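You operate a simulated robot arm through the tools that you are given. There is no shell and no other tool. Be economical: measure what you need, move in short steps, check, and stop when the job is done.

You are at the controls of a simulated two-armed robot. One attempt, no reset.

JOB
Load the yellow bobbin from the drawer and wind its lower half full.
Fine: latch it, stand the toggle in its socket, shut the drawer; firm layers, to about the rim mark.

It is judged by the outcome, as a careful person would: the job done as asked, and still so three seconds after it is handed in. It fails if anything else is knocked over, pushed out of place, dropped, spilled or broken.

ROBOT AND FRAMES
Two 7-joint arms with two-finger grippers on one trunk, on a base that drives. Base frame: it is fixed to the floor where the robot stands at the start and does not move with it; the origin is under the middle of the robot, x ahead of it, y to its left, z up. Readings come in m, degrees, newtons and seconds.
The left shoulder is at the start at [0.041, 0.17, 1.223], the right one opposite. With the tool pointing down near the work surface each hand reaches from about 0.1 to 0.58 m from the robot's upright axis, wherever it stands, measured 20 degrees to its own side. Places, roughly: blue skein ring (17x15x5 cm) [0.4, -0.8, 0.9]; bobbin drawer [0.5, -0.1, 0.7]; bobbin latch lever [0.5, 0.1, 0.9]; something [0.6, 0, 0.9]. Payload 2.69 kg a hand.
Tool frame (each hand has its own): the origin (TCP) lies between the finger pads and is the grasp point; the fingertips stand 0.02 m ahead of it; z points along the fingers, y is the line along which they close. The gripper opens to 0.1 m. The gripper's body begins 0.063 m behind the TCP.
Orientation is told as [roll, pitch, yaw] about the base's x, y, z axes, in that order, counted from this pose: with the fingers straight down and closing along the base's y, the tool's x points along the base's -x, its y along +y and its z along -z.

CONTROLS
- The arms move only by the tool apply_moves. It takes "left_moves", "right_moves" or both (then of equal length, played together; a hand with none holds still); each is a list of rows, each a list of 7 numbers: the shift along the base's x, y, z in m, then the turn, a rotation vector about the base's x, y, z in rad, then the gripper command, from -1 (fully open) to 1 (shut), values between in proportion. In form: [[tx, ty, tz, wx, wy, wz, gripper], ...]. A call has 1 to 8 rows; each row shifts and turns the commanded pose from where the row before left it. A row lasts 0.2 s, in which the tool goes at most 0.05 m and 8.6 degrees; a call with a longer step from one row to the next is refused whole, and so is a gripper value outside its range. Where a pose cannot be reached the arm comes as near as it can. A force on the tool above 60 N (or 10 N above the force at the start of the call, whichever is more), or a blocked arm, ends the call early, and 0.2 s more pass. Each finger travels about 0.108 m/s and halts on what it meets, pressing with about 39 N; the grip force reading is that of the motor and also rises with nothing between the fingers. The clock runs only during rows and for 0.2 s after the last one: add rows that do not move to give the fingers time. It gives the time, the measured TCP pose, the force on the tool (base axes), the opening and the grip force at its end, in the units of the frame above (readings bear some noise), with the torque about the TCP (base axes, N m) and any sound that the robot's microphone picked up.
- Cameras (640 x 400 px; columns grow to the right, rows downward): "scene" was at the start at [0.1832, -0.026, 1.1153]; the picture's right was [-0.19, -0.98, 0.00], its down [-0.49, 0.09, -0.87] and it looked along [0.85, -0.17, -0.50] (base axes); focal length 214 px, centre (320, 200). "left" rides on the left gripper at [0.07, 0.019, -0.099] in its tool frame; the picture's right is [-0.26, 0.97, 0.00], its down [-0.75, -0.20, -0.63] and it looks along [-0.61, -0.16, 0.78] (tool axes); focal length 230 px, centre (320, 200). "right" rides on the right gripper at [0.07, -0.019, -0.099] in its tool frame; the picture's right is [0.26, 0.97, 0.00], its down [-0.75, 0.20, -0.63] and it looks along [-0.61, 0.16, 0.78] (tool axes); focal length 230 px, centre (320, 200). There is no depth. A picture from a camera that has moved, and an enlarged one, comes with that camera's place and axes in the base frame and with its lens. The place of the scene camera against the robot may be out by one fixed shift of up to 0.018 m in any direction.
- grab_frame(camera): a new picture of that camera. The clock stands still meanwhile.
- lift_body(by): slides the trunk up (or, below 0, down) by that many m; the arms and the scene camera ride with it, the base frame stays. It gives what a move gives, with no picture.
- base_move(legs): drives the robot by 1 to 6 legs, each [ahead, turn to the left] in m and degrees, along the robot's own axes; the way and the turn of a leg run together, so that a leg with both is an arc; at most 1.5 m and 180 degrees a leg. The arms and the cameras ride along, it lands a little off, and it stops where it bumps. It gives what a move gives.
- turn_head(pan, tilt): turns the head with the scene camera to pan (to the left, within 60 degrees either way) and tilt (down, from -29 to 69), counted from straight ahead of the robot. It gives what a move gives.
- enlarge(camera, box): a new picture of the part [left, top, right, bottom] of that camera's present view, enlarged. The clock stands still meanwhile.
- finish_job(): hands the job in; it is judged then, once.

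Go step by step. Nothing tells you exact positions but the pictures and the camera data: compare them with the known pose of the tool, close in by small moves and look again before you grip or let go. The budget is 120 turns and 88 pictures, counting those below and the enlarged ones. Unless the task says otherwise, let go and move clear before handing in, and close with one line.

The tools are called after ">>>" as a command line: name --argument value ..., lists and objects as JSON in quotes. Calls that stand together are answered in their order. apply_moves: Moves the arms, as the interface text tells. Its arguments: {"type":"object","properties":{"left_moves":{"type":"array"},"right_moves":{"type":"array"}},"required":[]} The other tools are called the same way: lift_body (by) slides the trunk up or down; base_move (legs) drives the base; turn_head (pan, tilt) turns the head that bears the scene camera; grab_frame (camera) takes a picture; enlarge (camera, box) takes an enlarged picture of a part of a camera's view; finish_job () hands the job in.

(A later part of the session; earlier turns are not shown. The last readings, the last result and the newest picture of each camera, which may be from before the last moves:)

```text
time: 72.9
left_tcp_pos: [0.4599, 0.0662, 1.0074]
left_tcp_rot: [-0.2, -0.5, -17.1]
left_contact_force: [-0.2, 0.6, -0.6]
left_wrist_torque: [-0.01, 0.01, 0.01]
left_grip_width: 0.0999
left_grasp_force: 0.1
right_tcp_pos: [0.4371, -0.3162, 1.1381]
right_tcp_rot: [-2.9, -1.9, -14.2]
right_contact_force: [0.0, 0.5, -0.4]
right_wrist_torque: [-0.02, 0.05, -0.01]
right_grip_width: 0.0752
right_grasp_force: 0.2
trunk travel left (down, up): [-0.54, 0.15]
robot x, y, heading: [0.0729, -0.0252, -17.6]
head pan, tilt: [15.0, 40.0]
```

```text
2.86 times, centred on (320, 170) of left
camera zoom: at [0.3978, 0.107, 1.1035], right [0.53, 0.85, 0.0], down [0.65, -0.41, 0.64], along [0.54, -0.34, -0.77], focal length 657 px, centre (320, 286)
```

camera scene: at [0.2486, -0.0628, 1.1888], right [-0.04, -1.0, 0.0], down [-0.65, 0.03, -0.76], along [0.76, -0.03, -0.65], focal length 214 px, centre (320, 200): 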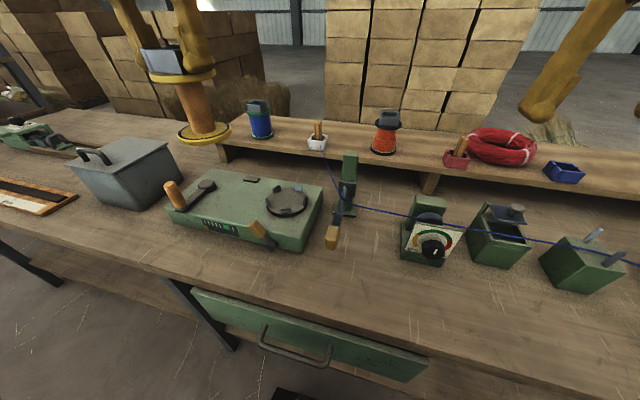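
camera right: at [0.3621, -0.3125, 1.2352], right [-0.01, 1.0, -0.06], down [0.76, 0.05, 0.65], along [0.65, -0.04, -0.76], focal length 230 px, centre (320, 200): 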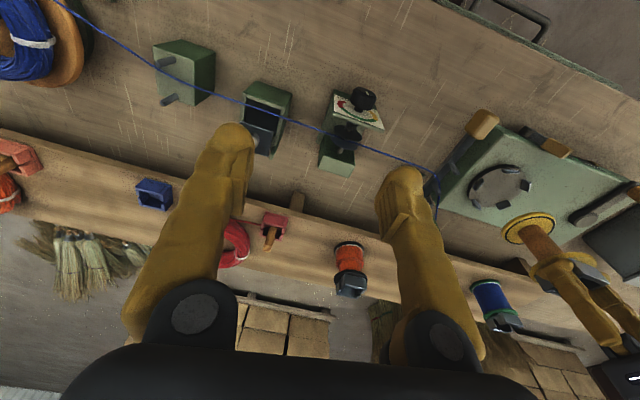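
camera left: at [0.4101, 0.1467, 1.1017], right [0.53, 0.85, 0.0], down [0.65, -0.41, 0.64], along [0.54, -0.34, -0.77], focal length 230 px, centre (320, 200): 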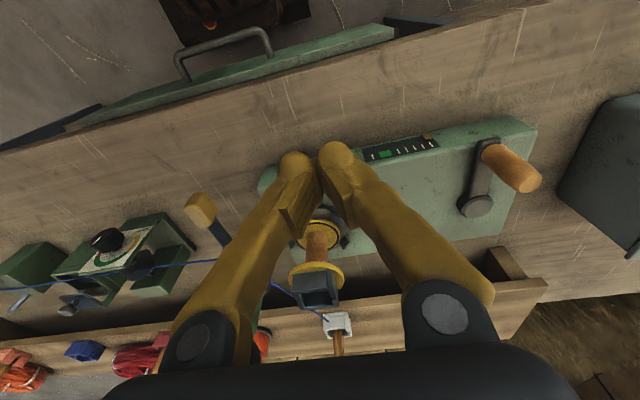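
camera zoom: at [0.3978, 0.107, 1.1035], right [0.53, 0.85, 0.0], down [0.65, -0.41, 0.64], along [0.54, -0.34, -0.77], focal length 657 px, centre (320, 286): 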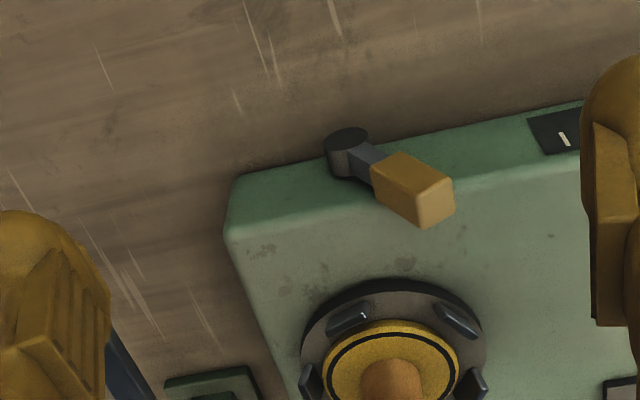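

Now the lever is clear: hub near (0.515, 0.045, 0.84), wooden end up-left near (0.537, 0.065, 0.87). I set closed fingers just to the left of the wooden end.

>>> apply_moves --left_moves '[[0.028, 0.012, 0, 0, 0, 0, 0.3], [0.028, 0.012, 0, 0, 0, 0, 1], [0.025, 0.01, 0, 0, 0, 0, 1], [0, 0, -0.03, 0, 0, 0, 1], [0, 0, -0.03, 0, 0, 0, 1], [0, 0, -0.03, 0, 0, 0, 1], [0, 0, -0.025, 0, 0, 0, 1]]'

>>> enlarge --camera "scene" --box '[190, 160, 340, 270]'

```text
time: 74.5
left_tcp_pos: [0.5415, 0.0994, 0.8913]
left_tcp_rot: [-0.2, -0.5, -17.1]
left_contact_force: [0.2, 0.5, -0.7]
left_wrist_torque: [0.0, -0.04, 0.0]
left_grip_width: 0.0
left_grasp_force: 29.4
right_tcp_pos: [0.4372, -0.3161, 1.1375]
right_tcp_rot: [-3.0, -2.0, -14.3]
right_contact_force: [0.1, 0.5, 0.4]
right_wrist_torque: [-0.02, -0.01, -0.02]
right_grip_width: 0.0753
right_grasp_force: 0.1
trunk travel left (down, up): [-0.54, 0.15]
robot x, y, heading: [0.0705, -0.0224, -17.6]
head pan, tilt: [15.0, 40.0]
```

```text
3.64 times, centred on (265, 215) of scene
camera zoom: at [0.2507, -0.0636, 1.1885], right [-0.04, -1.0, 0.0], down [-0.66, 0.03, -0.76], along [0.75, -0.03, -0.66], focal length 780 px, centre (520, 146)
```

zoom: 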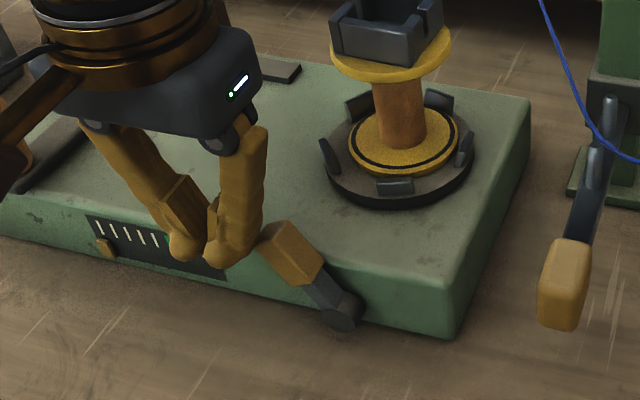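

Placed just left of the wooden end. I push it to the right along the face.

>>> apply_moves --left_moves '[[-0.0059, -0.0191, 0, 0, 0, 0, 1], [-0.0059, -0.0191, 0, 0, 0, 0, 1], [-0.0059, -0.0191, 0, 0, 0, 0, 1], [-0.0059, -0.0191, 0, 0, 0, 0, 1], [-0.0045, -0.0143, 0, 0, 0, 0, 1]]'

>>> enlarge --camera "scene" --box '[190, 160, 340, 270]'

```text
time: 74.9
left_tcp_pos: [0.5246, 0.09, 0.9005]
left_tcp_rot: [0.7, -1.6, -16.7]
left_contact_force: [-0.4, -0.5, 0.6]
left_wrist_torque: [0.06, -0.04, -0.01]
left_grip_width: 0.0
left_grasp_force: 29.6
right_tcp_pos: [0.4183, -0.3125, 1.1444]
right_tcp_rot: [-2.8, -3.0, -14.1]
right_contact_force: [-0.4, 0.0, 0.1]
right_wrist_torque: [0.0, -0.02, -0.02]
right_grip_width: 0.0749
right_grasp_force: 0.1
trunk travel left (down, up): [-0.54, 0.15]
robot x, y, heading: [0.0728, -0.0228, -17.4]
head pan, tilt: [15.0, 40.0]
stopped in row 2 (left hand): the force on the tool passed its limit at 76 N (the readings are from after the stop); the commanded pose is now the measured one
```

```text
3.64 times, centred on (265, 215) of scene
camera zoom: at [0.2486, -0.064, 1.1886], right [-0.04, -1.0, -0.01], down [-0.65, 0.03, -0.76], along [0.76, -0.03, -0.65], focal length 780 px, centre (520, 146)
```

zoom: 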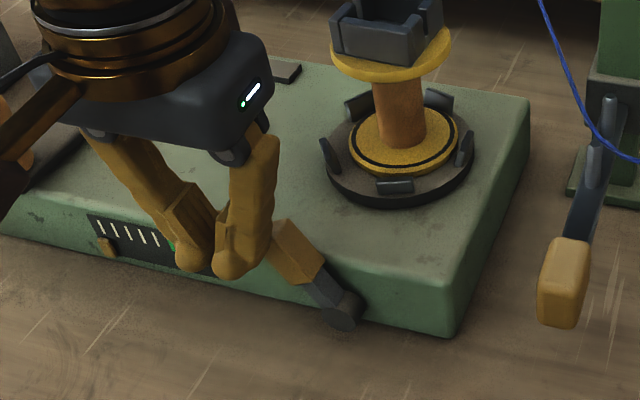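

The lever resisted a quick bump. I try a slow, steady push in the same direction.

>>> apply_moves --left_moves '[[0.012, -0.007, -0.006, 0, 0.018, 0, 1], [-0.0015, -0.0048, 0, 0, 0, 0, 1], [-0.0015, -0.0048, 0, 0, 0, 0, 1], [-0.0015, -0.0048, 0, 0, 0, 0, 1], [-0.0015, -0.0048, 0, 0, 0, 0, 1], [-0.0015, -0.0048, 0, 0, 0, 0, 1], [-0.0015, -0.0048, 0, 0, 0, 0, 1], [-0.0015, -0.0048, 0, 0, 0, 0, 1]]'

>>> enlarge --camera "scene" --box '[190, 160, 340, 270]'

```text
time: 75.6
left_tcp_pos: [0.5278, 0.0854, 0.9]
left_tcp_rot: [0.8, -1.1, -16.5]
left_contact_force: [0.2, 0.1, -0.3]
left_wrist_torque: [0.03, -0.01, -0.01]
left_grip_width: 0.0
left_grasp_force: 29.6
right_tcp_pos: [0.4038, -0.307, 1.1504]
right_tcp_rot: [-2.9, -3.9, -14.0]
right_contact_force: [0.1, -0.2, 0.2]
right_wrist_torque: [0.01, 0.02, -0.02]
right_grip_width: 0.0752
right_grasp_force: 0.1
trunk travel left (down, up): [-0.54, 0.15]
robot x, y, heading: [0.0702, -0.0239, -17.3]
head pan, tilt: [15.0, 40.0]
stopped in row 3 (left hand): the force on the tool passed its limit at 71 N (the readings are from after the stop); the commanded pose is now the measured one
```

```text
3.64 times, centred on (265, 215) of scene
camera zoom: at [0.251, -0.0642, 1.188], right [-0.04, -1.0, -0.01], down [-0.66, 0.03, -0.75], along [0.75, -0.03, -0.66], focal length 780 px, centre (520, 146)
```

zoom: 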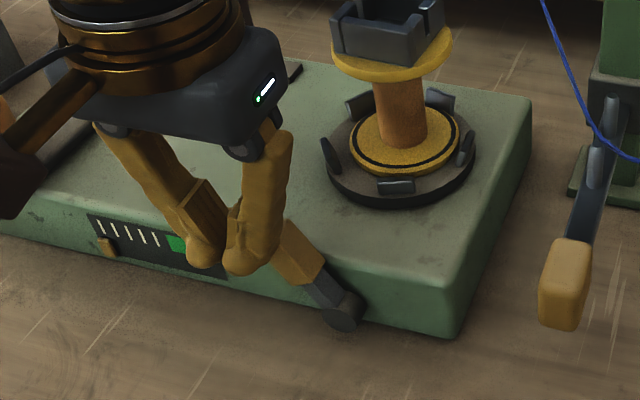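

It won't go right, so it must swing the other way (left and down). I go above the wooden end and press down on it.

>>> apply_moves --left_moves '[[0.002, 0.006, 0.01, 0, 0, 0, 1], [0, 0, 0.03, 0, 0.01, 0, 1], [-0.003, -0.016, 0.0, 0, 0.01, 0, 1], [0, 0, -0.01, 0, 0, 0, 1], [0, 0, -0.01, 0, 0, 0, 1], [0, 0, -0.01, 0, 0, 0, 1], [0, 0, -0.01, 0, 0, 0, 1], [0, 0, -0.01, 0, 0, 0, 1]]'

>>> enlarge --camera "scene" --box '[190, 160, 340, 270]'

```text
time: 77.3
left_tcp_pos: [0.5175, 0.0797, 0.9058]
left_tcp_rot: [0.4, -1.4, -16.3]
left_contact_force: [-0.3, 0.8, 0.9]
left_wrist_torque: [0.01, 0.03, -0.01]
left_grip_width: 0.0
left_grasp_force: 28.8
right_tcp_pos: [0.3867, -0.3019, 1.1582]
right_tcp_rot: [-3.0, -5.0, -14.0]
right_contact_force: [-0.3, 0.7, 0.3]
right_wrist_torque: [0.0, 0.01, 0.0]
right_grip_width: 0.0751
right_grasp_force: 0.1
trunk travel left (down, up): [-0.54, 0.15]
robot x, y, heading: [0.074, -0.0215, -17.3]
head pan, tilt: [15.0, 40.0]
stopped in row 8 (left hand): the force on the tool passed its limit at 71 N (the readings are from after the stop); the commanded pose is now the measured one
```

```text
3.64 times, centred on (265, 215) of scene
camera zoom: at [0.2498, -0.0626, 1.1884], right [-0.04, -1.0, 0.0], down [-0.65, 0.03, -0.76], along [0.75, -0.03, -0.66], focal length 780 px, centre (520, 146)
```

zoom: 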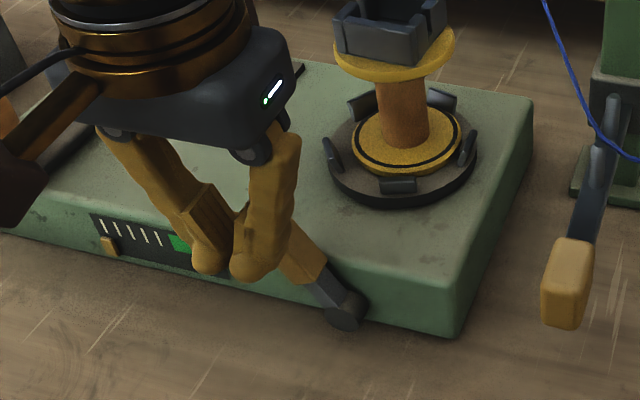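

Neither push moved it visibly. I retreat to the earlier viewpoint to see whether the lever or jaws changed.

>>> apply_moves --left_moves '[[-0.01, 0, 0.03, 0, 0, 0, 0], [-0.01, 0, 0.03, 0, 0.01, 0, -1], [-0.015, -0.005, 0.02, 0, 0.01, 0, -1], [-0.015, -0.005, 0.02, 0, 0, 0, -1], [0, 0, 0, 0, 0, 0, -1]]'

>>> enlarge --camera "left" --box '[230, 90, 410, 240]'

```text
time: 78.5
left_tcp_pos: [0.4684, 0.0711, 1.0066]
left_tcp_rot: [0.2, -0.2, -16.3]
left_contact_force: [0.8, 0.4, 0.6]
left_wrist_torque: [-0.01, -0.03, 0.0]
left_grip_width: 0.1001
left_grasp_force: 0.1
right_tcp_pos: [0.3883, -0.3007, 1.1573]
right_tcp_rot: [-3.0, -4.7, -14.1]
right_contact_force: [1.2, 0.2, 0.3]
right_wrist_torque: [0.02, 0.03, 0.0]
right_grip_width: 0.075
right_grasp_force: 0.0
trunk travel left (down, up): [-0.54, 0.15]
robot x, y, heading: [0.0735, -0.0244, -17.3]
head pan, tilt: [15.0, 40.0]
```

```text
2.67 times, centred on (320, 165) of left
camera zoom: at [0.4067, 0.1088, 1.1043], right [0.52, 0.86, 0.0], down [0.66, -0.4, 0.63], along [0.54, -0.33, -0.77], focal length 614 px, centre (320, 293)
```

zoom: 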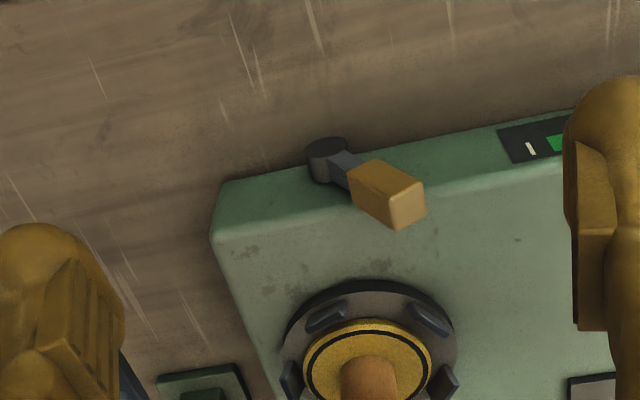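

The lever hasn't moved; my fingers probably only grazed its front. I'll grip the wooden end properly, with the hand tilted in line with the lever, and turn it.

>>> apply_moves --left_moves '[[0.0135, 0.0072, -0.01, -0.1337, 0.0416, 0, -0.1], [0.0135, 0.0072, -0.013, -0.1337, 0.0416, 0, -0.1], [0.0135, 0.0072, -0.013, -0.1337, 0.0416, 0, -0.1], [0.0135, 0.0072, -0.013, -0.1337, 0.0416, 0, -0.1], [0.0135, 0.0072, -0.013, -0.1337, 0.0416, 0, -0.1], [0.0135, 0.0072, -0.013, 0, 0, 0, -0.1], [0, 0, 0, 0, 0, 0, -0.1]]'

>>> enlarge --camera "left" --box '[200, 80, 440, 240]'

>>> enlarge --camera "scene" --box '[190, 150, 350, 270]'

```text
time: 80.2
left_tcp_pos: [0.5438, 0.1079, 0.9337]
left_tcp_rot: [-39.9, 0.4, -16.2]
left_contact_force: [-0.3, 0.0, 0.0]
left_wrist_torque: [0.01, -0.03, 0.03]
left_grip_width: 0.0551
left_grasp_force: 0.1
left hand out of reach, approached as far as the arm can: row 5
right_tcp_pos: [0.3878, -0.3015, 1.1587]
right_tcp_rot: [-3.0, -4.9, -14.1]
right_contact_force: [0.0, 0.8, -0.7]
right_wrist_torque: [0.03, 0.01, -0.02]
right_grip_width: 0.075
right_grasp_force: 0.1
trunk travel left (down, up): [-0.54, 0.15]
robot x, y, heading: [0.08, -0.0279, -17.3]
head pan, tilt: [15.0, 40.0]
```

```text
2.50 times, centred on (320, 160) of left
camera zoom: at [0.4996, 0.2029, 0.9978], right [0.45, 0.64, -0.62], down [0.79, 0.03, 0.61], along [0.41, -0.77, -0.5], focal length 575 px, centre (320, 300)
```

zoom: 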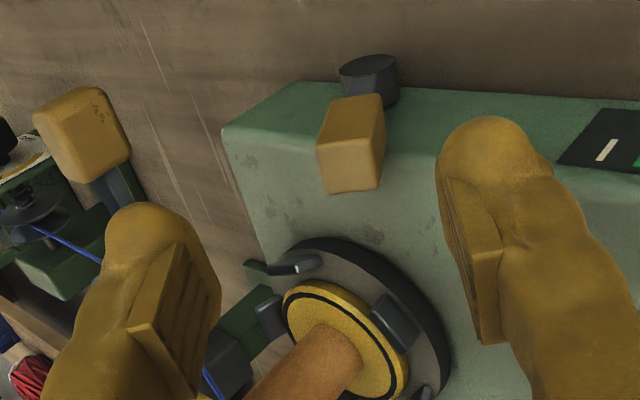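

```text
3.33 times, centred on (270, 210) of scene
camera zoom: at [0.25, -0.0632, 1.1886], right [-0.04, -1.0, 0.0], down [-0.65, 0.03, -0.76], along [0.75, -0.03, -0.66], focal length 715 px, centre (487, 167)
```

zoom: 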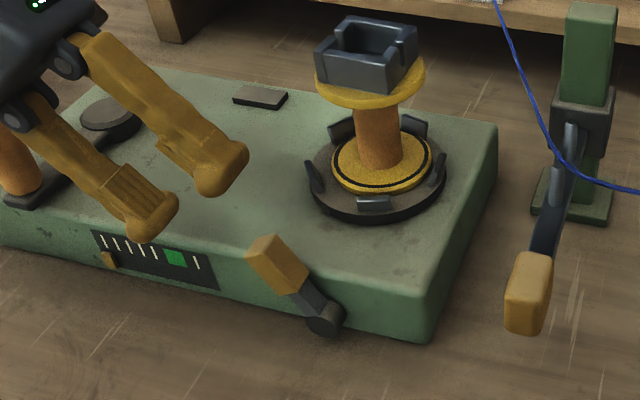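

From this view: wooden end at about (0.543, 0.058, 0.857), hub lower (z≈0.80), lever plane further in than I assumed. I advance along the lever and grip the wooden end.

>>> apply_moves --left_moves '[[0.0135, 0.0063, 0, 0, 0, 0, -0.1], [-0.0039, -0.0125, -0.017, 0, 0, 0, -0.1], [-0.0039, -0.0125, -0.017, 0, 0, 0, -0.1], [-0.0039, -0.0125, -0.017, 0, 0, 0, -0.1], [-0.0039, -0.0125, -0.017, 0, 0, 0, -0.1], [0, 0, 0, 0, 0, 0, 0.3], [0, 0, 0, 0, 0, 0, 0.7], [0, 0, 0, 0, 0, 0, 1]]'

>>> enlarge --camera "scene" --box '[190, 150, 350, 270]'

```text
time: 81.1
left_tcp_pos: [0.5341, 0.0889, 0.8985]
left_tcp_rot: [-39.8, -0.7, -16.0]
left_contact_force: [-0.3, 0.1, 0.5]
left_wrist_torque: [0.0, -0.03, 0.07]
left_grip_width: 0.0549
left_grasp_force: 0.2
right_tcp_pos: [0.3671, -0.2951, 1.1641]
right_tcp_rot: [-3.1, -5.9, -13.9]
right_contact_force: [-0.3, -0.9, 0.5]
right_wrist_torque: [-0.01, 0.0, -0.02]
right_grip_width: 0.0748
right_grasp_force: 0.1
trunk travel left (down, up): [-0.54, 0.15]
robot x, y, heading: [0.07, -0.0245, -17.1]
head pan, tilt: [15.0, 40.0]
stopped in row 4 (left hand): the force on the tool passed its limit at 77 N (the readings are from after the stop); the commanded pose is now the measured one
```

```text
3.33 times, centred on (270, 210) of scene
camera zoom: at [0.2476, -0.0621, 1.1888], right [-0.04, -1.0, 0.0], down [-0.65, 0.03, -0.76], along [0.76, -0.03, -0.65], focal length 715 px, centre (487, 167)
```

zoom: 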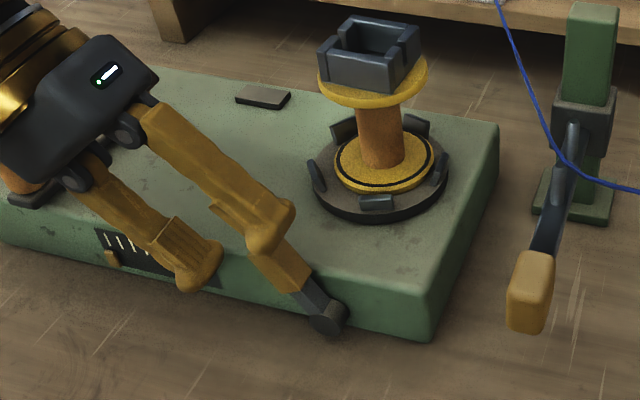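

The upper finger landed on top of the wooden end, so the lever sits higher and nearer than computed. I shift up-right across the lever, open wider, and advance again before gripping.

>>> apply_moves --left_moves '[[0.01, -0.003, 0.025, 0, 0.015, 0, -0.4], [-0.002, 0, 0.004, 0, 0, 0, -0.4], [-0.0029, -0.0092, -0.0115, 0, 0, 0, -0.4], [-0.0029, -0.0092, -0.0115, 0, 0, 0, -0.4], [-0.0029, -0.0092, -0.0115, 0, 0, 0, -0.4], [0, 0, 0, 0, 0, 0, -0.4]]'

>>> enlarge --camera "scene" --box '[190, 150, 350, 270]'

```text
time: 82.5
left_tcp_pos: [0.5387, 0.0607, 0.8976]
left_tcp_rot: [-40.1, -0.3, -15.5]
left_contact_force: [-1.6, 29.3, 48.3]
left_wrist_torque: [2.19, -0.88, 0.51]
left_grip_width: 0.0688
left_grasp_force: 0.0
right_tcp_pos: [0.3673, -0.2939, 1.1645]
right_tcp_rot: [-3.2, -5.9, -14.0]
right_contact_force: [-0.2, 0.0, 0.5]
right_wrist_torque: [-0.01, -0.01, 0.02]
right_grip_width: 0.0749
right_grasp_force: 0.1
trunk travel left (down, up): [-0.54, 0.15]
robot x, y, heading: [0.079, -0.0227, -17.1]
head pan, tilt: [15.0, 40.0]
```

```text
3.33 times, centred on (270, 210) of scene
camera zoom: at [0.2467, -0.0603, 1.1897], right [-0.04, -1.0, 0.0], down [-0.65, 0.03, -0.76], along [0.76, -0.03, -0.65], focal length 715 px, centre (487, 167)
```

zoom: 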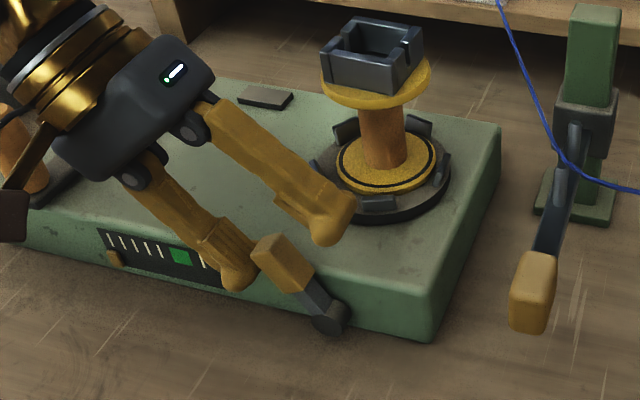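

The lower fingertip rests on the machine's edge. I come forward toward me 1.5 cm, then close on the wood.

>>> apply_moves --left_moves '[[0.0, 0.004, 0.008, 0, 0, 0, -0.4], [-0.0135, 0.0075, 0, 0, 0, 0, -0.4], [0, 0.002, -0.008, 0, 0, 0, -0.4], [0.0, 0.0, -0.004, 0, 0, 0, 0.1], [0, 0, 0, 0, 0, 0, 0.4], [0, 0, 0, 0, 0, 0, 0.8], [0, 0, 0, 0, 0, 0, 0.8]]'

>>> enlarge --camera "scene" --box '[190, 150, 350, 270]'

```text
time: 84.1
left_tcp_pos: [0.5225, 0.0714, 0.8879]
left_tcp_rot: [-40.0, 0.3, -16.0]
left_contact_force: [-3.8, 4.0, -6.9]
left_wrist_torque: [0.23, -0.1, 0.06]
left_grip_width: 0.0176
left_grasp_force: 43.2
right_tcp_pos: [0.3706, -0.2951, 1.1626]
right_tcp_rot: [-3.1, -5.7, -14.2]
right_contact_force: [0.0, -0.1, 0.0]
right_wrist_torque: [0.03, 0.01, -0.02]
right_grip_width: 0.075
right_grasp_force: 0.1
trunk travel left (down, up): [-0.54, 0.15]
robot x, y, heading: [0.0718, -0.0214, -17.5]
head pan, tilt: [15.0, 40.0]
```

```text
3.33 times, centred on (270, 210) of scene
camera zoom: at [0.2501, -0.0624, 1.1885], right [-0.04, -1.0, 0.0], down [-0.65, 0.03, -0.76], along [0.75, -0.03, -0.66], focal length 715 px, centre (487, 167)
```

zoom: 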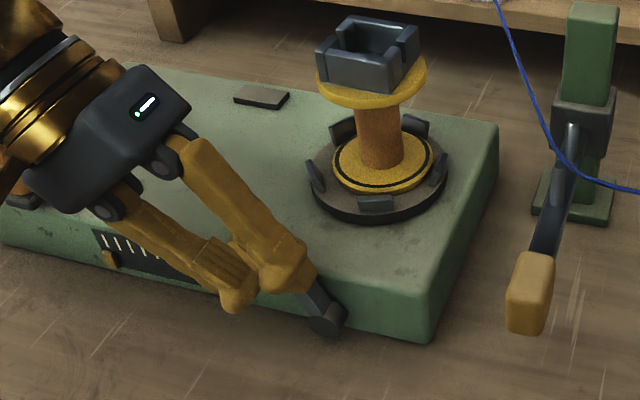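

Gripped on the wooden end with little side force. I try turning it about the hub: first a small arc to the right.

>>> apply_moves --left_moves '[[-0.0017, -0.0054, 0.0057, 0.1337, -0.0416, 0, 0.8], [-0.0019, -0.0061, 0.005, 0.1337, -0.0416, 0, 0.8]]'

```text
time: 84.7
left_tcp_pos: [0.5155, 0.0609, 0.8961]
left_tcp_rot: [-24.0, 0.3, -16.1]
left_contact_force: [-25.5, 2.4, -7.2]
left_wrist_torque: [-0.24, 0.59, 0.07]
left_grip_width: 0.0083
left_grasp_force: 0.0
right_tcp_pos: [0.369, -0.2941, 1.1634]
right_tcp_rot: [-3.1, -5.7, -14.1]
right_contact_force: [-0.6, 0.5, -0.6]
right_wrist_torque: [-0.03, 0.01, 0.03]
right_grip_width: 0.0749
right_grasp_force: 0.1
trunk travel left (down, up): [-0.54, 0.15]
robot x, y, heading: [0.0723, -0.0245, -17.4]
head pan, tilt: [15.0, 40.0]
```

It slipped off toward me — I was only holding the front edge. Let me look.

>>> enlarge --camera "scene" --box '[190, 150, 350, 270]'

>>> enlarge --camera "left" --box '[220, 60, 440, 220]'

```text
3.33 times, centred on (270, 210) of scene
camera zoom: at [0.2483, -0.0627, 1.1888], right [-0.04, -1.0, 0.0], down [-0.65, 0.03, -0.76], along [0.76, -0.03, -0.65], focal length 715 px, centre (487, 167)
```

zoom: 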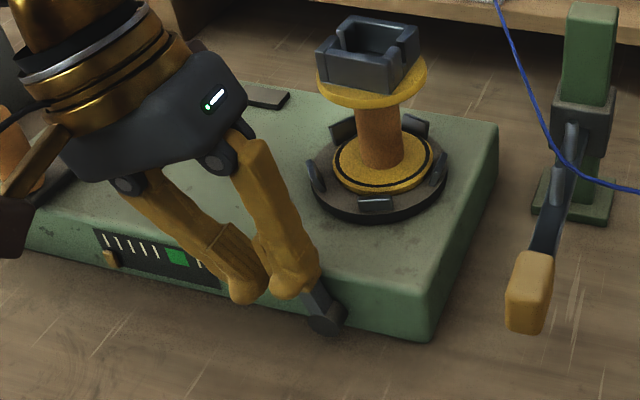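

```text
2.50 times, centred on (330, 140) of left
camera zoom: at [0.4646, 0.1348, 0.9793], right [0.49, 0.78, -0.39], down [0.74, -0.14, 0.65], along [0.45, -0.61, -0.65], focal length 575 px, centre (295, 350)
```

zoom: 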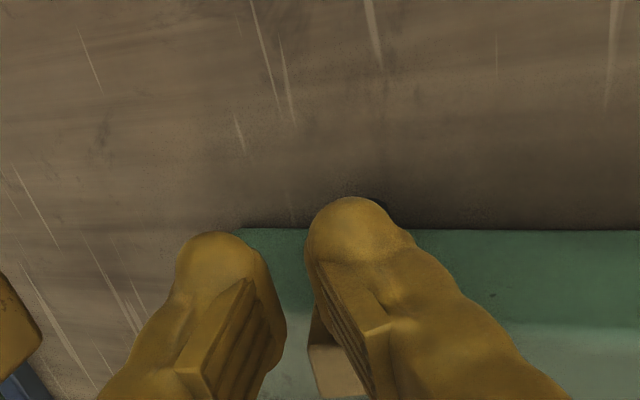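

The wood is deeper (+u) and the machine face slopes back. I come up, point straight down, and straddle the wooden end from above at the correct depth.

>>> apply_moves --left_moves '[[0, 0, 0.03, 0.1337, -0.0416, 0, -0.2], [0, 0, 0.02, 0.1337, -0.0416, 0, -0.2], [0.013, -0.001, 0, 0.1337, -0.0416, 0, -0.2], [0.0135, -0.001, 0, 0, 0, 0, -0.2], [0, 0, -0.025, 0, 0, 0, -0.2], [0, 0, -0.025, 0, 0, 0, -0.2], [0, 0, -0.01, 0, 0, 0, -0.2], [0, 0, 0, 0, 0, 0, -0.2]]'

>>> grab_frame --camera "left"

```text
time: 86.5
left_tcp_pos: [0.5478, 0.0565, 0.8888]
left_tcp_rot: [0.0, -0.6, -16.1]
left_contact_force: [0.2, 0.0, -0.4]
left_wrist_torque: [-0.01, -0.03, -0.02]
left_grip_width: 0.0602
left_grasp_force: 0.0
right_tcp_pos: [0.3717, -0.2956, 1.1626]
right_tcp_rot: [-3.1, -5.7, -14.0]
right_contact_force: [0.2, 0.4, 0.1]
right_wrist_torque: [0.0, -0.02, -0.01]
right_grip_width: 0.0748
right_grasp_force: 0.1
trunk travel left (down, up): [-0.54, 0.15]
robot x, y, heading: [0.074, -0.0259, -17.2]
head pan, tilt: [15.0, 40.0]
```

```text
21 pictures are left
camera left: at [0.4846, 0.0958, 0.9869], right [0.52, 0.86, 0.0], down [0.66, -0.4, 0.64], along [0.55, -0.33, -0.77], focal length 230 px, centre (320, 200)
```

left: 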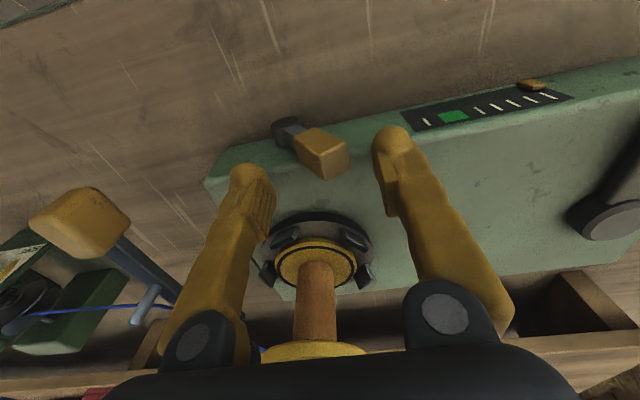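

The wooden end is right between the fingertips. I lower a few mm and grip.

>>> apply_moves --left_moves '[[-0.002, 0, -0.006, 0, 0, 0, -0.2], [0, 0, 0, 0, 0, 0, 0.2], [0, 0, 0, 0, 0, 0, 0.6], [0, 0, 0, 0, 0, 0, 0.9], [0, 0, 0, 0, 0, 0, 0.9]]'

```text
time: 87.7
left_tcp_pos: [0.546, 0.0555, 0.8852]
left_tcp_rot: [0.0, -0.7, -16.2]
left_contact_force: [-1.9, -4.4, 10.3]
left_wrist_torque: [-0.49, 0.31, -0.61]
left_grip_width: 0.0198
left_grasp_force: 44.7
right_tcp_pos: [0.3709, -0.296, 1.1631]
right_tcp_rot: [-3.1, -5.7, -14.1]
right_contact_force: [-0.1, -0.1, -0.1]
right_wrist_torque: [0.02, -0.01, 0.01]
right_grip_width: 0.0751
right_grasp_force: 0.1
trunk travel left (down, up): [-0.54, 0.15]
robot x, y, heading: [0.075, -0.0242, -17.3]
head pan, tilt: [15.0, 40.0]
```

Firm grip (2 cm). I turn it rightwards about the hub in a short arc.

>>> apply_moves --left_moves '[[-0.0018, -0.0057, 0.0032, 0.1, -0.031, 0, 0.9], [-0.0018, -0.0057, 0.0028, 0.1, -0.031, 0, 0.9]]'

```text
time: 88.3
left_tcp_pos: [0.5396, 0.0426, 0.8876]
left_tcp_rot: [11.9, -0.8, -16.4]
left_contact_force: [4.2, -20.7, -20.4]
left_wrist_torque: [-1.05, 0.32, -0.43]
left_grip_width: 0.0198
left_grasp_force: 44.5
right_tcp_pos: [0.3726, -0.2981, 1.161]
right_tcp_rot: [-3.0, -5.6, -14.1]
right_contact_force: [0.4, 0.8, -0.6]
right_wrist_torque: [-0.01, 0.0, 0.02]
right_grip_width: 0.075
right_grasp_force: 0.0
trunk travel left (down, up): [-0.54, 0.15]
robot x, y, heading: [0.074, -0.0214, -17.4]
head pan, tilt: [15.0, 40.0]
```

It moves to the right. I continue the arc.

>>> apply_moves --left_moves '[[-0.0022, -0.0071, -0.001, 0.1337, -0.0416, 0, 0.9], [-0.0022, -0.0071, 0.0, 0.1337, -0.0416, 0, 0.9], [-0.0022, -0.0071, -0.0005, 0.1337, -0.0416, 0, 0.9]]'

>>> enlarge --camera "scene" --box '[200, 140, 360, 260]'

```text
time: 89.1
left_tcp_pos: [0.5333, 0.0222, 0.8883]
left_tcp_rot: [36.0, -1.1, -16.8]
left_contact_force: [-3.5, -16.9, -11.1]
left_wrist_torque: [-1.46, -0.31, -0.63]
left_grip_width: 0.0215
left_grasp_force: 44.7
right_tcp_pos: [0.3698, -0.299, 1.1625]
right_tcp_rot: [-3.1, -5.6, -14.1]
right_contact_force: [-0.4, -0.1, -0.2]
right_wrist_torque: [0.03, -0.04, 0.01]
right_grip_width: 0.075
right_grasp_force: 0.0
trunk travel left (down, up): [-0.54, 0.15]
robot x, y, heading: [0.0752, -0.0266, -17.4]
head pan, tilt: [15.0, 40.0]
```

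```text
3.33 times, centred on (280, 200) of scene
camera zoom: at [0.2507, -0.0652, 1.1883], right [-0.04, -1.0, -0.01], down [-0.66, 0.03, -0.75], along [0.75, -0.03, -0.66], focal length 715 px, centre (453, 200)
```

zoom: 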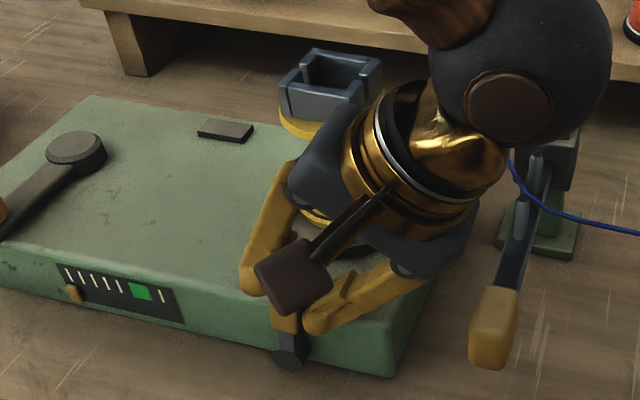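

The lever is now upright, and my hand is leaning toward the guide post. I loosen the fingers, straighten the hand while straddling the wood, then push it further right with the finger.

>>> apply_moves --left_moves '[[0, 0, 0.002, -0.1337, 0.0416, 0, 0.2], [0, 0, 0.002, -0.1337, 0.0416, 0, 0.2], [0, 0, 0.002, -0.1337, 0.0416, 0, 0.2], [0, 0, 0, -0.1337, 0.0416, 0, 0.2], [0, 0, -0.003, -0.06, 0.0187, 0, 0.3]]'

>>> apply_moves --left_moves '[[-0.003, -0.0096, 0, 0, 0, 0, 0.3], [-0.003, -0.0096, -0.001, 0, 0, 0, 0.3], [-0.003, -0.0096, -0.002, 0, 0, 0, 0.3], [-0.003, -0.0096, -0.003, 0, 0, 0, 0.3], [-0.0015, -0.0048, -0.002, 0, 0, 0, 0.3]]'

>>> enlarge --camera "scene" --box '[200, 140, 360, 260]'

```text
time: 90.3
left_tcp_pos: [0.5364, 0.0235, 0.8905]
left_tcp_rot: [0.3, -0.7, -16.1]
left_contact_force: [-0.2, 0.1, 0.1]
left_wrist_torque: [0.02, 0.04, 0.01]
left_grip_width: 0.0353
left_grasp_force: 0.1
right_tcp_pos: [0.3697, -0.2968, 1.1636]
right_tcp_rot: [-3.2, -5.7, -14.0]
right_contact_force: [-0.5, -0.4, -0.1]
right_wrist_torque: [0.0, -0.03, -0.02]
right_grip_width: 0.075
right_grasp_force: 0.0
trunk travel left (down, up): [-0.54, 0.15]
robot x, y, heading: [0.0756, -0.0219, -17.2]
head pan, tilt: [15.0, 40.0]
```

```text
time: 91.5
left_tcp_pos: [0.5154, -0.0041, 0.8898]
left_tcp_rot: [1.4, -2.1, -15.7]
left_contact_force: [12.8, 16.3, 5.5]
left_wrist_torque: [0.43, -0.24, -0.31]
left_grip_width: 0.0488
left_grasp_force: 10.1
right_tcp_pos: [0.3527, -0.2885, 1.1688]
right_tcp_rot: [-3.2, -6.8, -13.9]
right_contact_force: [0.4, 0.3, 0.6]
right_wrist_torque: [-0.01, -0.02, -0.03]
right_grip_width: 0.0752
right_grasp_force: 0.0
trunk travel left (down, up): [-0.54, 0.15]
robot x, y, heading: [0.0764, -0.0241, -17.5]
head pan, tilt: [15.0, 40.0]
stopped in row 5 (left hand): the force on the tool passed its limit at 63 N (the readings are from after the stop); the commanded pose is now the measured one
```

```text
3.33 times, centred on (280, 200) of scene
camera zoom: at [0.2508, -0.0613, 1.1882], right [-0.04, -1.0, 0.0], down [-0.66, 0.03, -0.75], along [0.75, -0.03, -0.66], focal length 715 px, centre (453, 200)
```

zoom: 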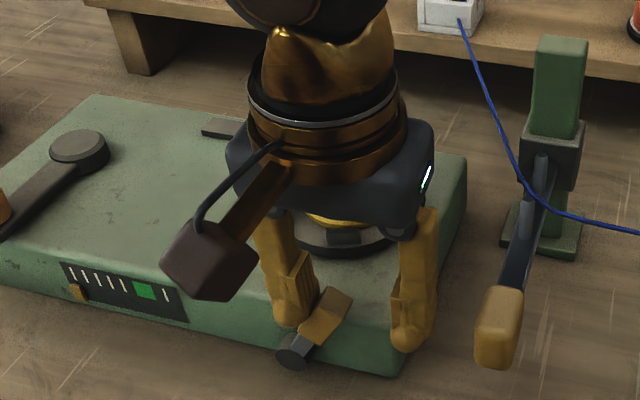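

The lever is over to the right and hit its stop. I release, lift the hand away, and check the jaws.

>>> apply_moves --left_moves '[[0, 0.005, 0.0, 0, 0, 0, -0.4], [0, 0, 0.01, 0, 0, 0, -0.6], [0, 0, 0.04, 0, 0, 0, -0.6], [0, 0, 0.045, 0, 0, 0, -0.6], [0, 0.02, 0.045, 0, 0, 0, -0.6], [0, 0.03, 0.04, 0, 0, 0, -0.6], [0, 0.04, 0.02, 0, 0, 0, -0.6]]'

>>> enlarge --camera "scene" --box '[200, 100, 380, 260]'

```text
time: 93.2
left_tcp_pos: [0.51, 0.0842, 1.0934]
left_tcp_rot: [1.0, -1.7, -16.0]
left_contact_force: [-0.5, -0.2, 0.4]
left_wrist_torque: [-0.03, -0.04, -0.02]
left_grip_width: 0.08
left_grasp_force: 0.1
right_tcp_pos: [0.3525, -0.289, 1.1688]
right_tcp_rot: [-3.1, -6.7, -14.0]
right_contact_force: [-1.5, 0.5, -0.4]
right_wrist_torque: [0.0, 0.01, 0.01]
right_grip_width: 0.0748
right_grasp_force: 0.1
trunk travel left (down, up): [-0.54, 0.15]
robot x, y, heading: [0.0719, -0.0245, -17.2]
head pan, tilt: [15.0, 40.0]
```

```text
2.50 times, centred on (290, 180) of scene
camera zoom: at [0.2497, -0.0614, 1.1887], right [-0.04, -1.0, 0.0], down [-0.65, 0.03, -0.76], along [0.76, -0.03, -0.66], focal length 536 px, centre (395, 250)
```

zoom: 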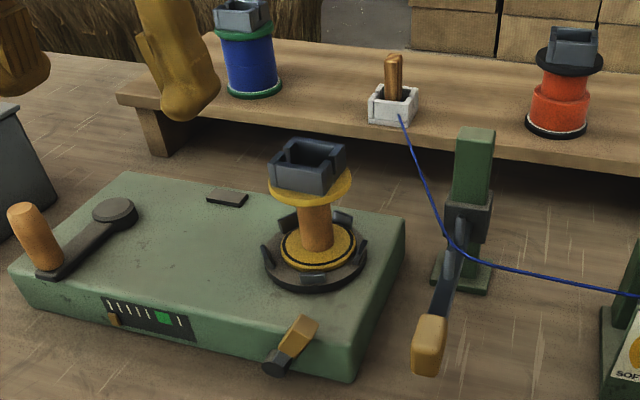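

Latched: the lever leans right and the jaws have closed on the flange. Toggle is at about (0.825, -0.077), top z≈0.964. I drive 7 cm closer and bring the left hand, tilted forward, over the bobbin toward the toggle.

>>> base_move --legs '[[0.07, 0]]'

>>> apply_moves --left_moves '[[0.0251, -0.0157, 0.004, -0.0416, -0.1337, 0, -0.2], [0.0251, -0.0157, 0.004, -0.0416, -0.1337, 0, -0.2], [0.0251, -0.0157, 0, -0.0416, -0.1337, 0, -0.2], [0.0251, -0.0157, 0, -0.0416, -0.1337, 0, -0.2], [0.0251, -0.0157, 0, -0.0416, -0.1337, 0, -0.2], [0.0251, -0.0157, 0, 0, 0, 0, -0.2], [0.0251, -0.0157, 0, 0, 0, 0, -0.2], [0, 0, 0, 0, 0, 0, -0.2]]'

>>> grab_frame --camera "left"

```text
time: 94.2
left_tcp_pos: [0.5799, 0.0625, 1.0935]
left_tcp_rot: [1.2, -1.8, -16.0]
left_contact_force: [-0.9, 0.7, -0.7]
left_wrist_torque: [-0.01, -0.04, -0.02]
left_grip_width: 0.0801
left_grasp_force: 0.0
right_tcp_pos: [0.4221, -0.3118, 1.1673]
right_tcp_rot: [-3.0, -6.7, -14.1]
right_contact_force: [-0.4, -0.2, -0.3]
right_wrist_torque: [0.01, -0.03, 0.01]
right_grip_width: 0.075
right_grasp_force: 0.1
trunk travel left (down, up): [-0.54, 0.15]
robot x, y, heading: [0.1403, -0.046, -17.1]
head pan, tilt: [15.0, 40.0]
```

```text
time: 96.0
left_tcp_pos: [0.744, -0.0433, 1.1055]
left_tcp_rot: [-0.3, -42.8, -15.3]
left_contact_force: [-0.6, -0.1, 0.1]
left_wrist_torque: [-0.02, 0.03, -0.02]
left_grip_width: 0.0598
left_grasp_force: 0.0
right_tcp_pos: [0.4056, -0.3073, 1.1734]
right_tcp_rot: [-3.2, -7.5, -14.1]
right_contact_force: [1.1, 0.0, 0.7]
right_wrist_torque: [-0.01, -0.01, 0.03]
right_grip_width: 0.0747
right_grasp_force: 0.0
trunk travel left (down, up): [-0.54, 0.15]
robot x, y, heading: [0.1404, -0.0496, -17.1]
head pan, tilt: [15.0, 40.0]
```

```text
17 pictures are left
camera left: at [0.6353, 0.0069, 1.1305], right [0.44, 0.88, 0.17], down [0.06, -0.22, 0.97], along [0.89, -0.42, -0.16], focal length 230 px, centre (320, 200)
```

left: 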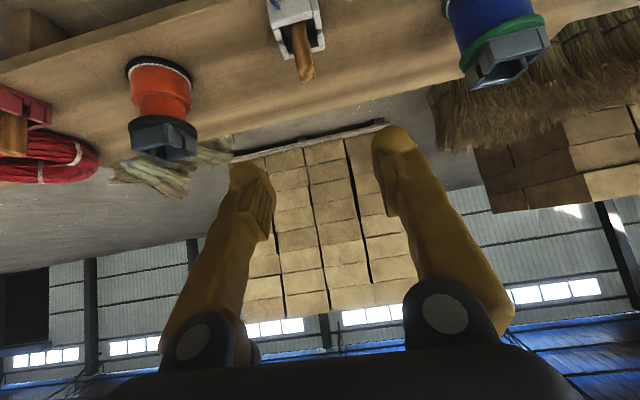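

Toggle is at (0.828, -0.076), top z≈0.97. I go down and in along the tool axis with fingers 6 cm apart.

>>> apply_moves --left_moves '[[0.015, -0.0072, -0.037, 0, 0, 0, -0.2], [0.015, -0.0072, -0.037, 0, 0, 0, -0.2], [0.015, -0.0072, -0.037, 0, 0, 0, -0.2], [0.0197, -0.0054, -0.022, 0, 0, 0, -0.2], [0.0197, -0.0054, -0.022, 0, 0, 0, -0.2], [0, 0, 0, 0, 0, 0, -0.2]]'

>>> grab_frame --camera "left"

```text
time: 97.4
left_tcp_pos: [0.8252, -0.0841, 0.9536]
left_tcp_rot: [-0.5, -42.9, -15.5]
left_contact_force: [-0.6, 0.8, 0.5]
left_wrist_torque: [0.02, 0.01, 0.02]
left_grip_width: 0.06
left_grasp_force: 0.2
right_tcp_pos: [0.4065, -0.3078, 1.1732]
right_tcp_rot: [-3.2, -7.4, -14.0]
right_contact_force: [0.3, -0.1, 0.2]
right_wrist_torque: [0.02, 0.03, -0.02]
right_grip_width: 0.0752
right_grasp_force: 0.0
trunk travel left (down, up): [-0.54, 0.15]
robot x, y, heading: [0.1423, -0.045, -17.0]
head pan, tilt: [15.0, 40.0]
```

```text
16 pictures are left
camera left: at [0.7169, -0.033, 0.9777], right [0.45, 0.88, 0.17], down [0.06, -0.22, 0.97], along [0.89, -0.42, -0.15], focal length 230 px, centre (320, 200)
```

left: 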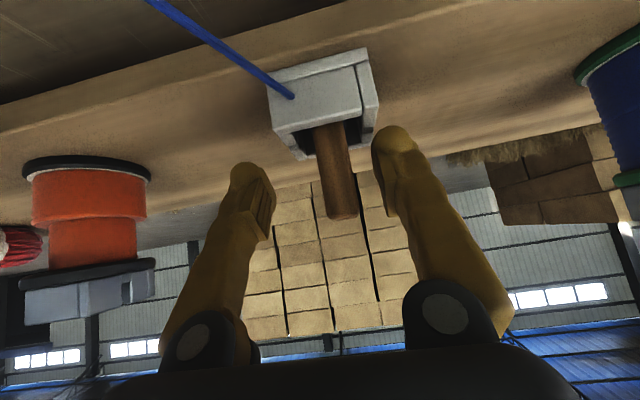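

The toggle is between the fingers; I centre 1 cm to the left and grip.

>>> apply_moves --left_moves '[[0.003, 0.01, 0, 0, 0, 0, -0.2], [0, 0, 0, 0, 0, 0, 0.2], [0, 0, 0, 0, 0, 0, 0.6], [0, 0, 0, 0, 0, 0, 0.8], [0, 0, 0, 0, 0, 0, 0.8]]'

>>> grab_frame --camera "left"

```text
time: 98.6
left_tcp_pos: [0.8284, -0.0723, 0.9544]
left_tcp_rot: [-0.5, -42.7, -15.5]
left_contact_force: [-0.3, 0.2, -0.3]
left_wrist_torque: [0.0, 0.03, 0.0]
left_grip_width: 0.0139
left_grasp_force: 38.4
right_tcp_pos: [0.4067, -0.307, 1.1739]
right_tcp_rot: [-3.2, -7.4, -14.1]
right_contact_force: [0.0, 0.4, 0.4]
right_wrist_torque: [-0.01, -0.03, 0.01]
right_grip_width: 0.0748
right_grasp_force: 0.0
trunk travel left (down, up): [-0.54, 0.15]
robot x, y, heading: [0.1404, -0.0453, -17.3]
head pan, tilt: [15.0, 40.0]
```

```text
15 pictures are left
camera left: at [0.7195, -0.0209, 0.9765], right [0.45, 0.88, 0.17], down [0.06, -0.22, 0.97], along [0.89, -0.42, -0.16], focal length 230 px, centre (320, 200)
```

left: 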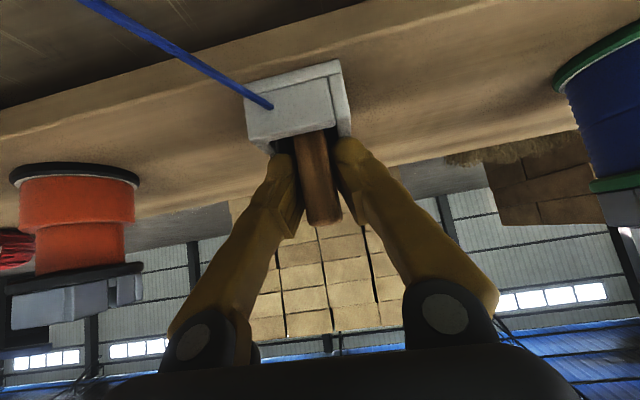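

Gripped. I lift it straight out of the holder and carry it back over the bobbin's cup.

>>> apply_moves --left_moves '[[0, 0, 0.02, 0, 0, 0, 0.8], [0, 0, 0.035, 0, 0, 0, 0.8], [0, 0, 0.035, 0, 0, 0, 0.8], [-0.04, 0.016, 0, 0, 0, 0, 0.8], [-0.04, 0.016, 0, 0, 0, 0, 0.8], [-0.04, 0.016, 0, 0, 0, 0, 0.8], [-0.04, 0.016, 0, 0, 0, 0, 0.8]]'

>>> apply_moves --left_moves '[[-0.02, 0.008, 0, 0, 0, 0, 0.8], [-0.02, 0.008, 0, 0, 0, 0, 0.8], [0, 0, 0, 0, 0, 0, 0.8]]'

>>> enlarge --camera "scene" --box '[180, 90, 400, 270]'

>>> grab_frame --camera "left"

```text
time: 100.2
left_tcp_pos: [0.6736, -0.0042, 1.0417]
left_tcp_rot: [-0.1, -42.6, -15.3]
left_contact_force: [0.6, 0.0, -0.5]
left_wrist_torque: [-0.04, 0.03, -0.01]
left_grip_width: 0.0139
left_grasp_force: 38.9
right_tcp_pos: [0.4059, -0.3076, 1.1732]
right_tcp_rot: [-3.1, -7.5, -14.0]
right_contact_force: [-0.3, -0.9, 0.4]
right_wrist_torque: [0.01, 0.01, 0.02]
right_grip_width: 0.0752
right_grasp_force: 0.1
trunk travel left (down, up): [-0.54, 0.15]
robot x, y, heading: [0.1412, -0.0463, -17.0]
head pan, tilt: [15.0, 40.0]
```

```text
time: 101.0
left_tcp_pos: [0.6317, 0.0134, 1.0414]
left_tcp_rot: [-0.1, -42.7, -15.6]
left_contact_force: [0.2, -0.2, -1.2]
left_wrist_torque: [0.02, 0.01, -0.01]
left_grip_width: 0.0139
left_grasp_force: 39.0
right_tcp_pos: [0.4067, -0.3089, 1.1741]
right_tcp_rot: [-3.2, -7.4, -14.1]
right_contact_force: [-1.0, 0.0, 0.7]
right_wrist_torque: [0.0, 0.02, 0.01]
right_grip_width: 0.075
right_grasp_force: 0.0
trunk travel left (down, up): [-0.54, 0.15]
robot x, y, heading: [0.1401, -0.0417, -17.3]
head pan, tilt: [15.0, 40.0]
```

```text
2.22 times, centred on (290, 180) of scene
camera zoom: at [0.3174, -0.0838, 1.1885], right [-0.04, -1.0, 0.0], down [-0.65, 0.03, -0.76], along [0.75, -0.03, -0.66], focal length 477 px, centre (387, 244)
```

zoom: 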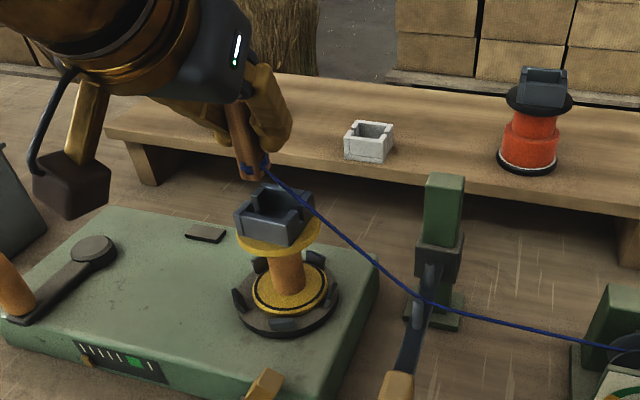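

```text
13 pictures are left
camera left: at [0.5226, 0.0636, 1.0665], right [0.44, 0.88, 0.17], down [0.07, -0.23, 0.97], along [0.89, -0.42, -0.16], focal length 230 px, centre (320, 200)
```

left: 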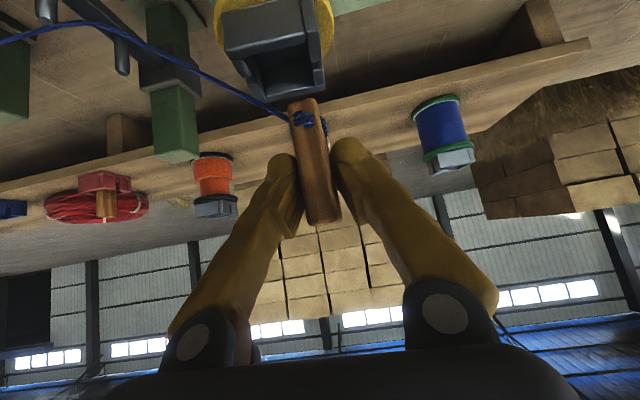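

The toggle with the blue thread tied to it hangs just above and slightly behind-left of the cup. I shift (-9, -8) mm and lower to the rim, then check.

>>> apply_moves --left_moves '[[-0.0045, -0.004, 0, 0, 0, 0, 0.8], [-0.0045, -0.004, 0, 0, 0, 0, 0.8], [0, 0, -0.007, 0, 0, 0, 0.8], [0, 0, -0.007, 0, 0, 0, 0.8], [0, 0, 0, 0, 0, 0, 0.8]]'

>>> enlarge --camera "scene" --box '[240, 130, 320, 190]'

>>> enlarge --camera "left" --box '[200, 0, 400, 140]'

```text
time: 102.2
left_tcp_pos: [0.6215, 0.0043, 1.0277]
left_tcp_rot: [-0.1, -42.6, -15.4]
left_contact_force: [-0.1, -0.1, -0.3]
left_wrist_torque: [0.0, 0.01, -0.02]
left_grip_width: 0.0139
left_grasp_force: 39.2
right_tcp_pos: [0.4069, -0.3076, 1.1728]
right_tcp_rot: [-3.2, -7.4, -14.1]
right_contact_force: [-0.1, 0.4, -0.5]
right_wrist_torque: [-0.01, 0.0, -0.01]
right_grip_width: 0.0751
right_grasp_force: 0.0
trunk travel left (down, up): [-0.54, 0.15]
robot x, y, heading: [0.1403, -0.0447, -17.3]
head pan, tilt: [15.0, 40.0]
```

```text
6.67 times, centred on (280, 160) of scene
camera zoom: at [0.3173, -0.0837, 1.1886], right [-0.04, -1.0, 0.0], down [-0.65, 0.03, -0.76], along [0.75, -0.03, -0.66], focal length 1430 px, centre (587, 467)
```

zoom: 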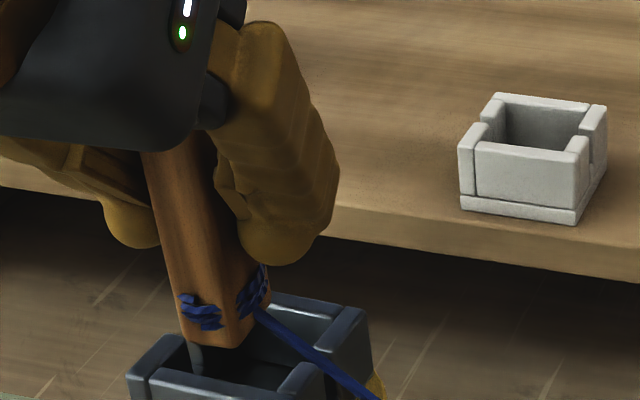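

```text
2.86 times, centred on (300, 70) of left
camera zoom: at [0.5116, 0.056, 1.0521], right [0.44, 0.88, 0.17], down [0.07, -0.23, 0.97], along [0.89, -0.42, -0.16], focal length 657 px, centre (377, 571)
```

zoom: 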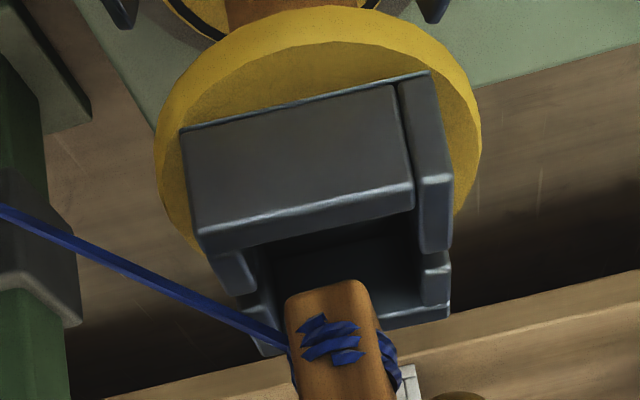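

The thread exits toward the right, matching the cup's side slot. Fine shift (+3, -3) mm, then lower into the cup.

>>> apply_moves --left_moves '[[0.003, -0.003, 0, 0, 0, 0, 0.8], [0, 0, -0.006, 0, 0, 0, 0.8], [0, 0, -0.006, 0, 0, 0, 0.8], [0, 0, 0, 0, 0, 0, 0.8]]'

>>> enlarge --camera "scene" --box '[240, 135, 330, 205]'

```text
time: 103.2
left_tcp_pos: [0.624, 0.0019, 1.0155]
left_tcp_rot: [-0.1, -42.7, -15.4]
left_contact_force: [0.1, -0.2, -1.0]
left_wrist_torque: [-0.01, -0.02, 0.01]
left_grip_width: 0.0139
left_grasp_force: 39.2
right_tcp_pos: [0.4055, -0.3075, 1.1724]
right_tcp_rot: [-3.2, -7.4, -14.0]
right_contact_force: [0.3, 0.4, -0.1]
right_wrist_torque: [-0.03, 0.0, -0.01]
right_grip_width: 0.0752
right_grasp_force: 0.1
trunk travel left (down, up): [-0.54, 0.15]
robot x, y, heading: [0.1429, -0.0414, -17.3]
head pan, tilt: [15.0, 40.0]
```

```text
5.71 times, centred on (285, 170) of scene
camera zoom: at [0.3173, -0.0837, 1.1886], right [-0.04, -1.0, 0.0], down [-0.65, 0.03, -0.76], along [0.75, -0.03, -0.66], focal length 1226 px, centre (520, 371)
```

zoom: 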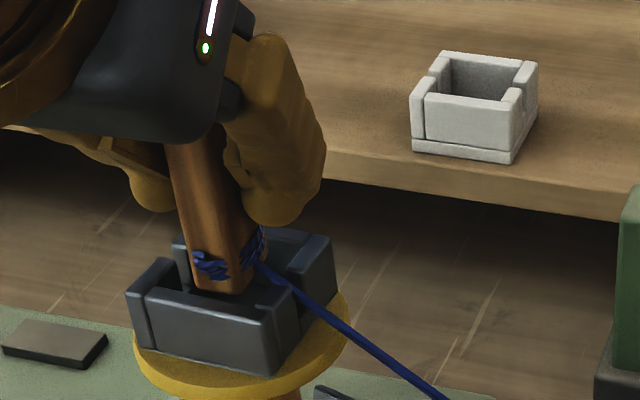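

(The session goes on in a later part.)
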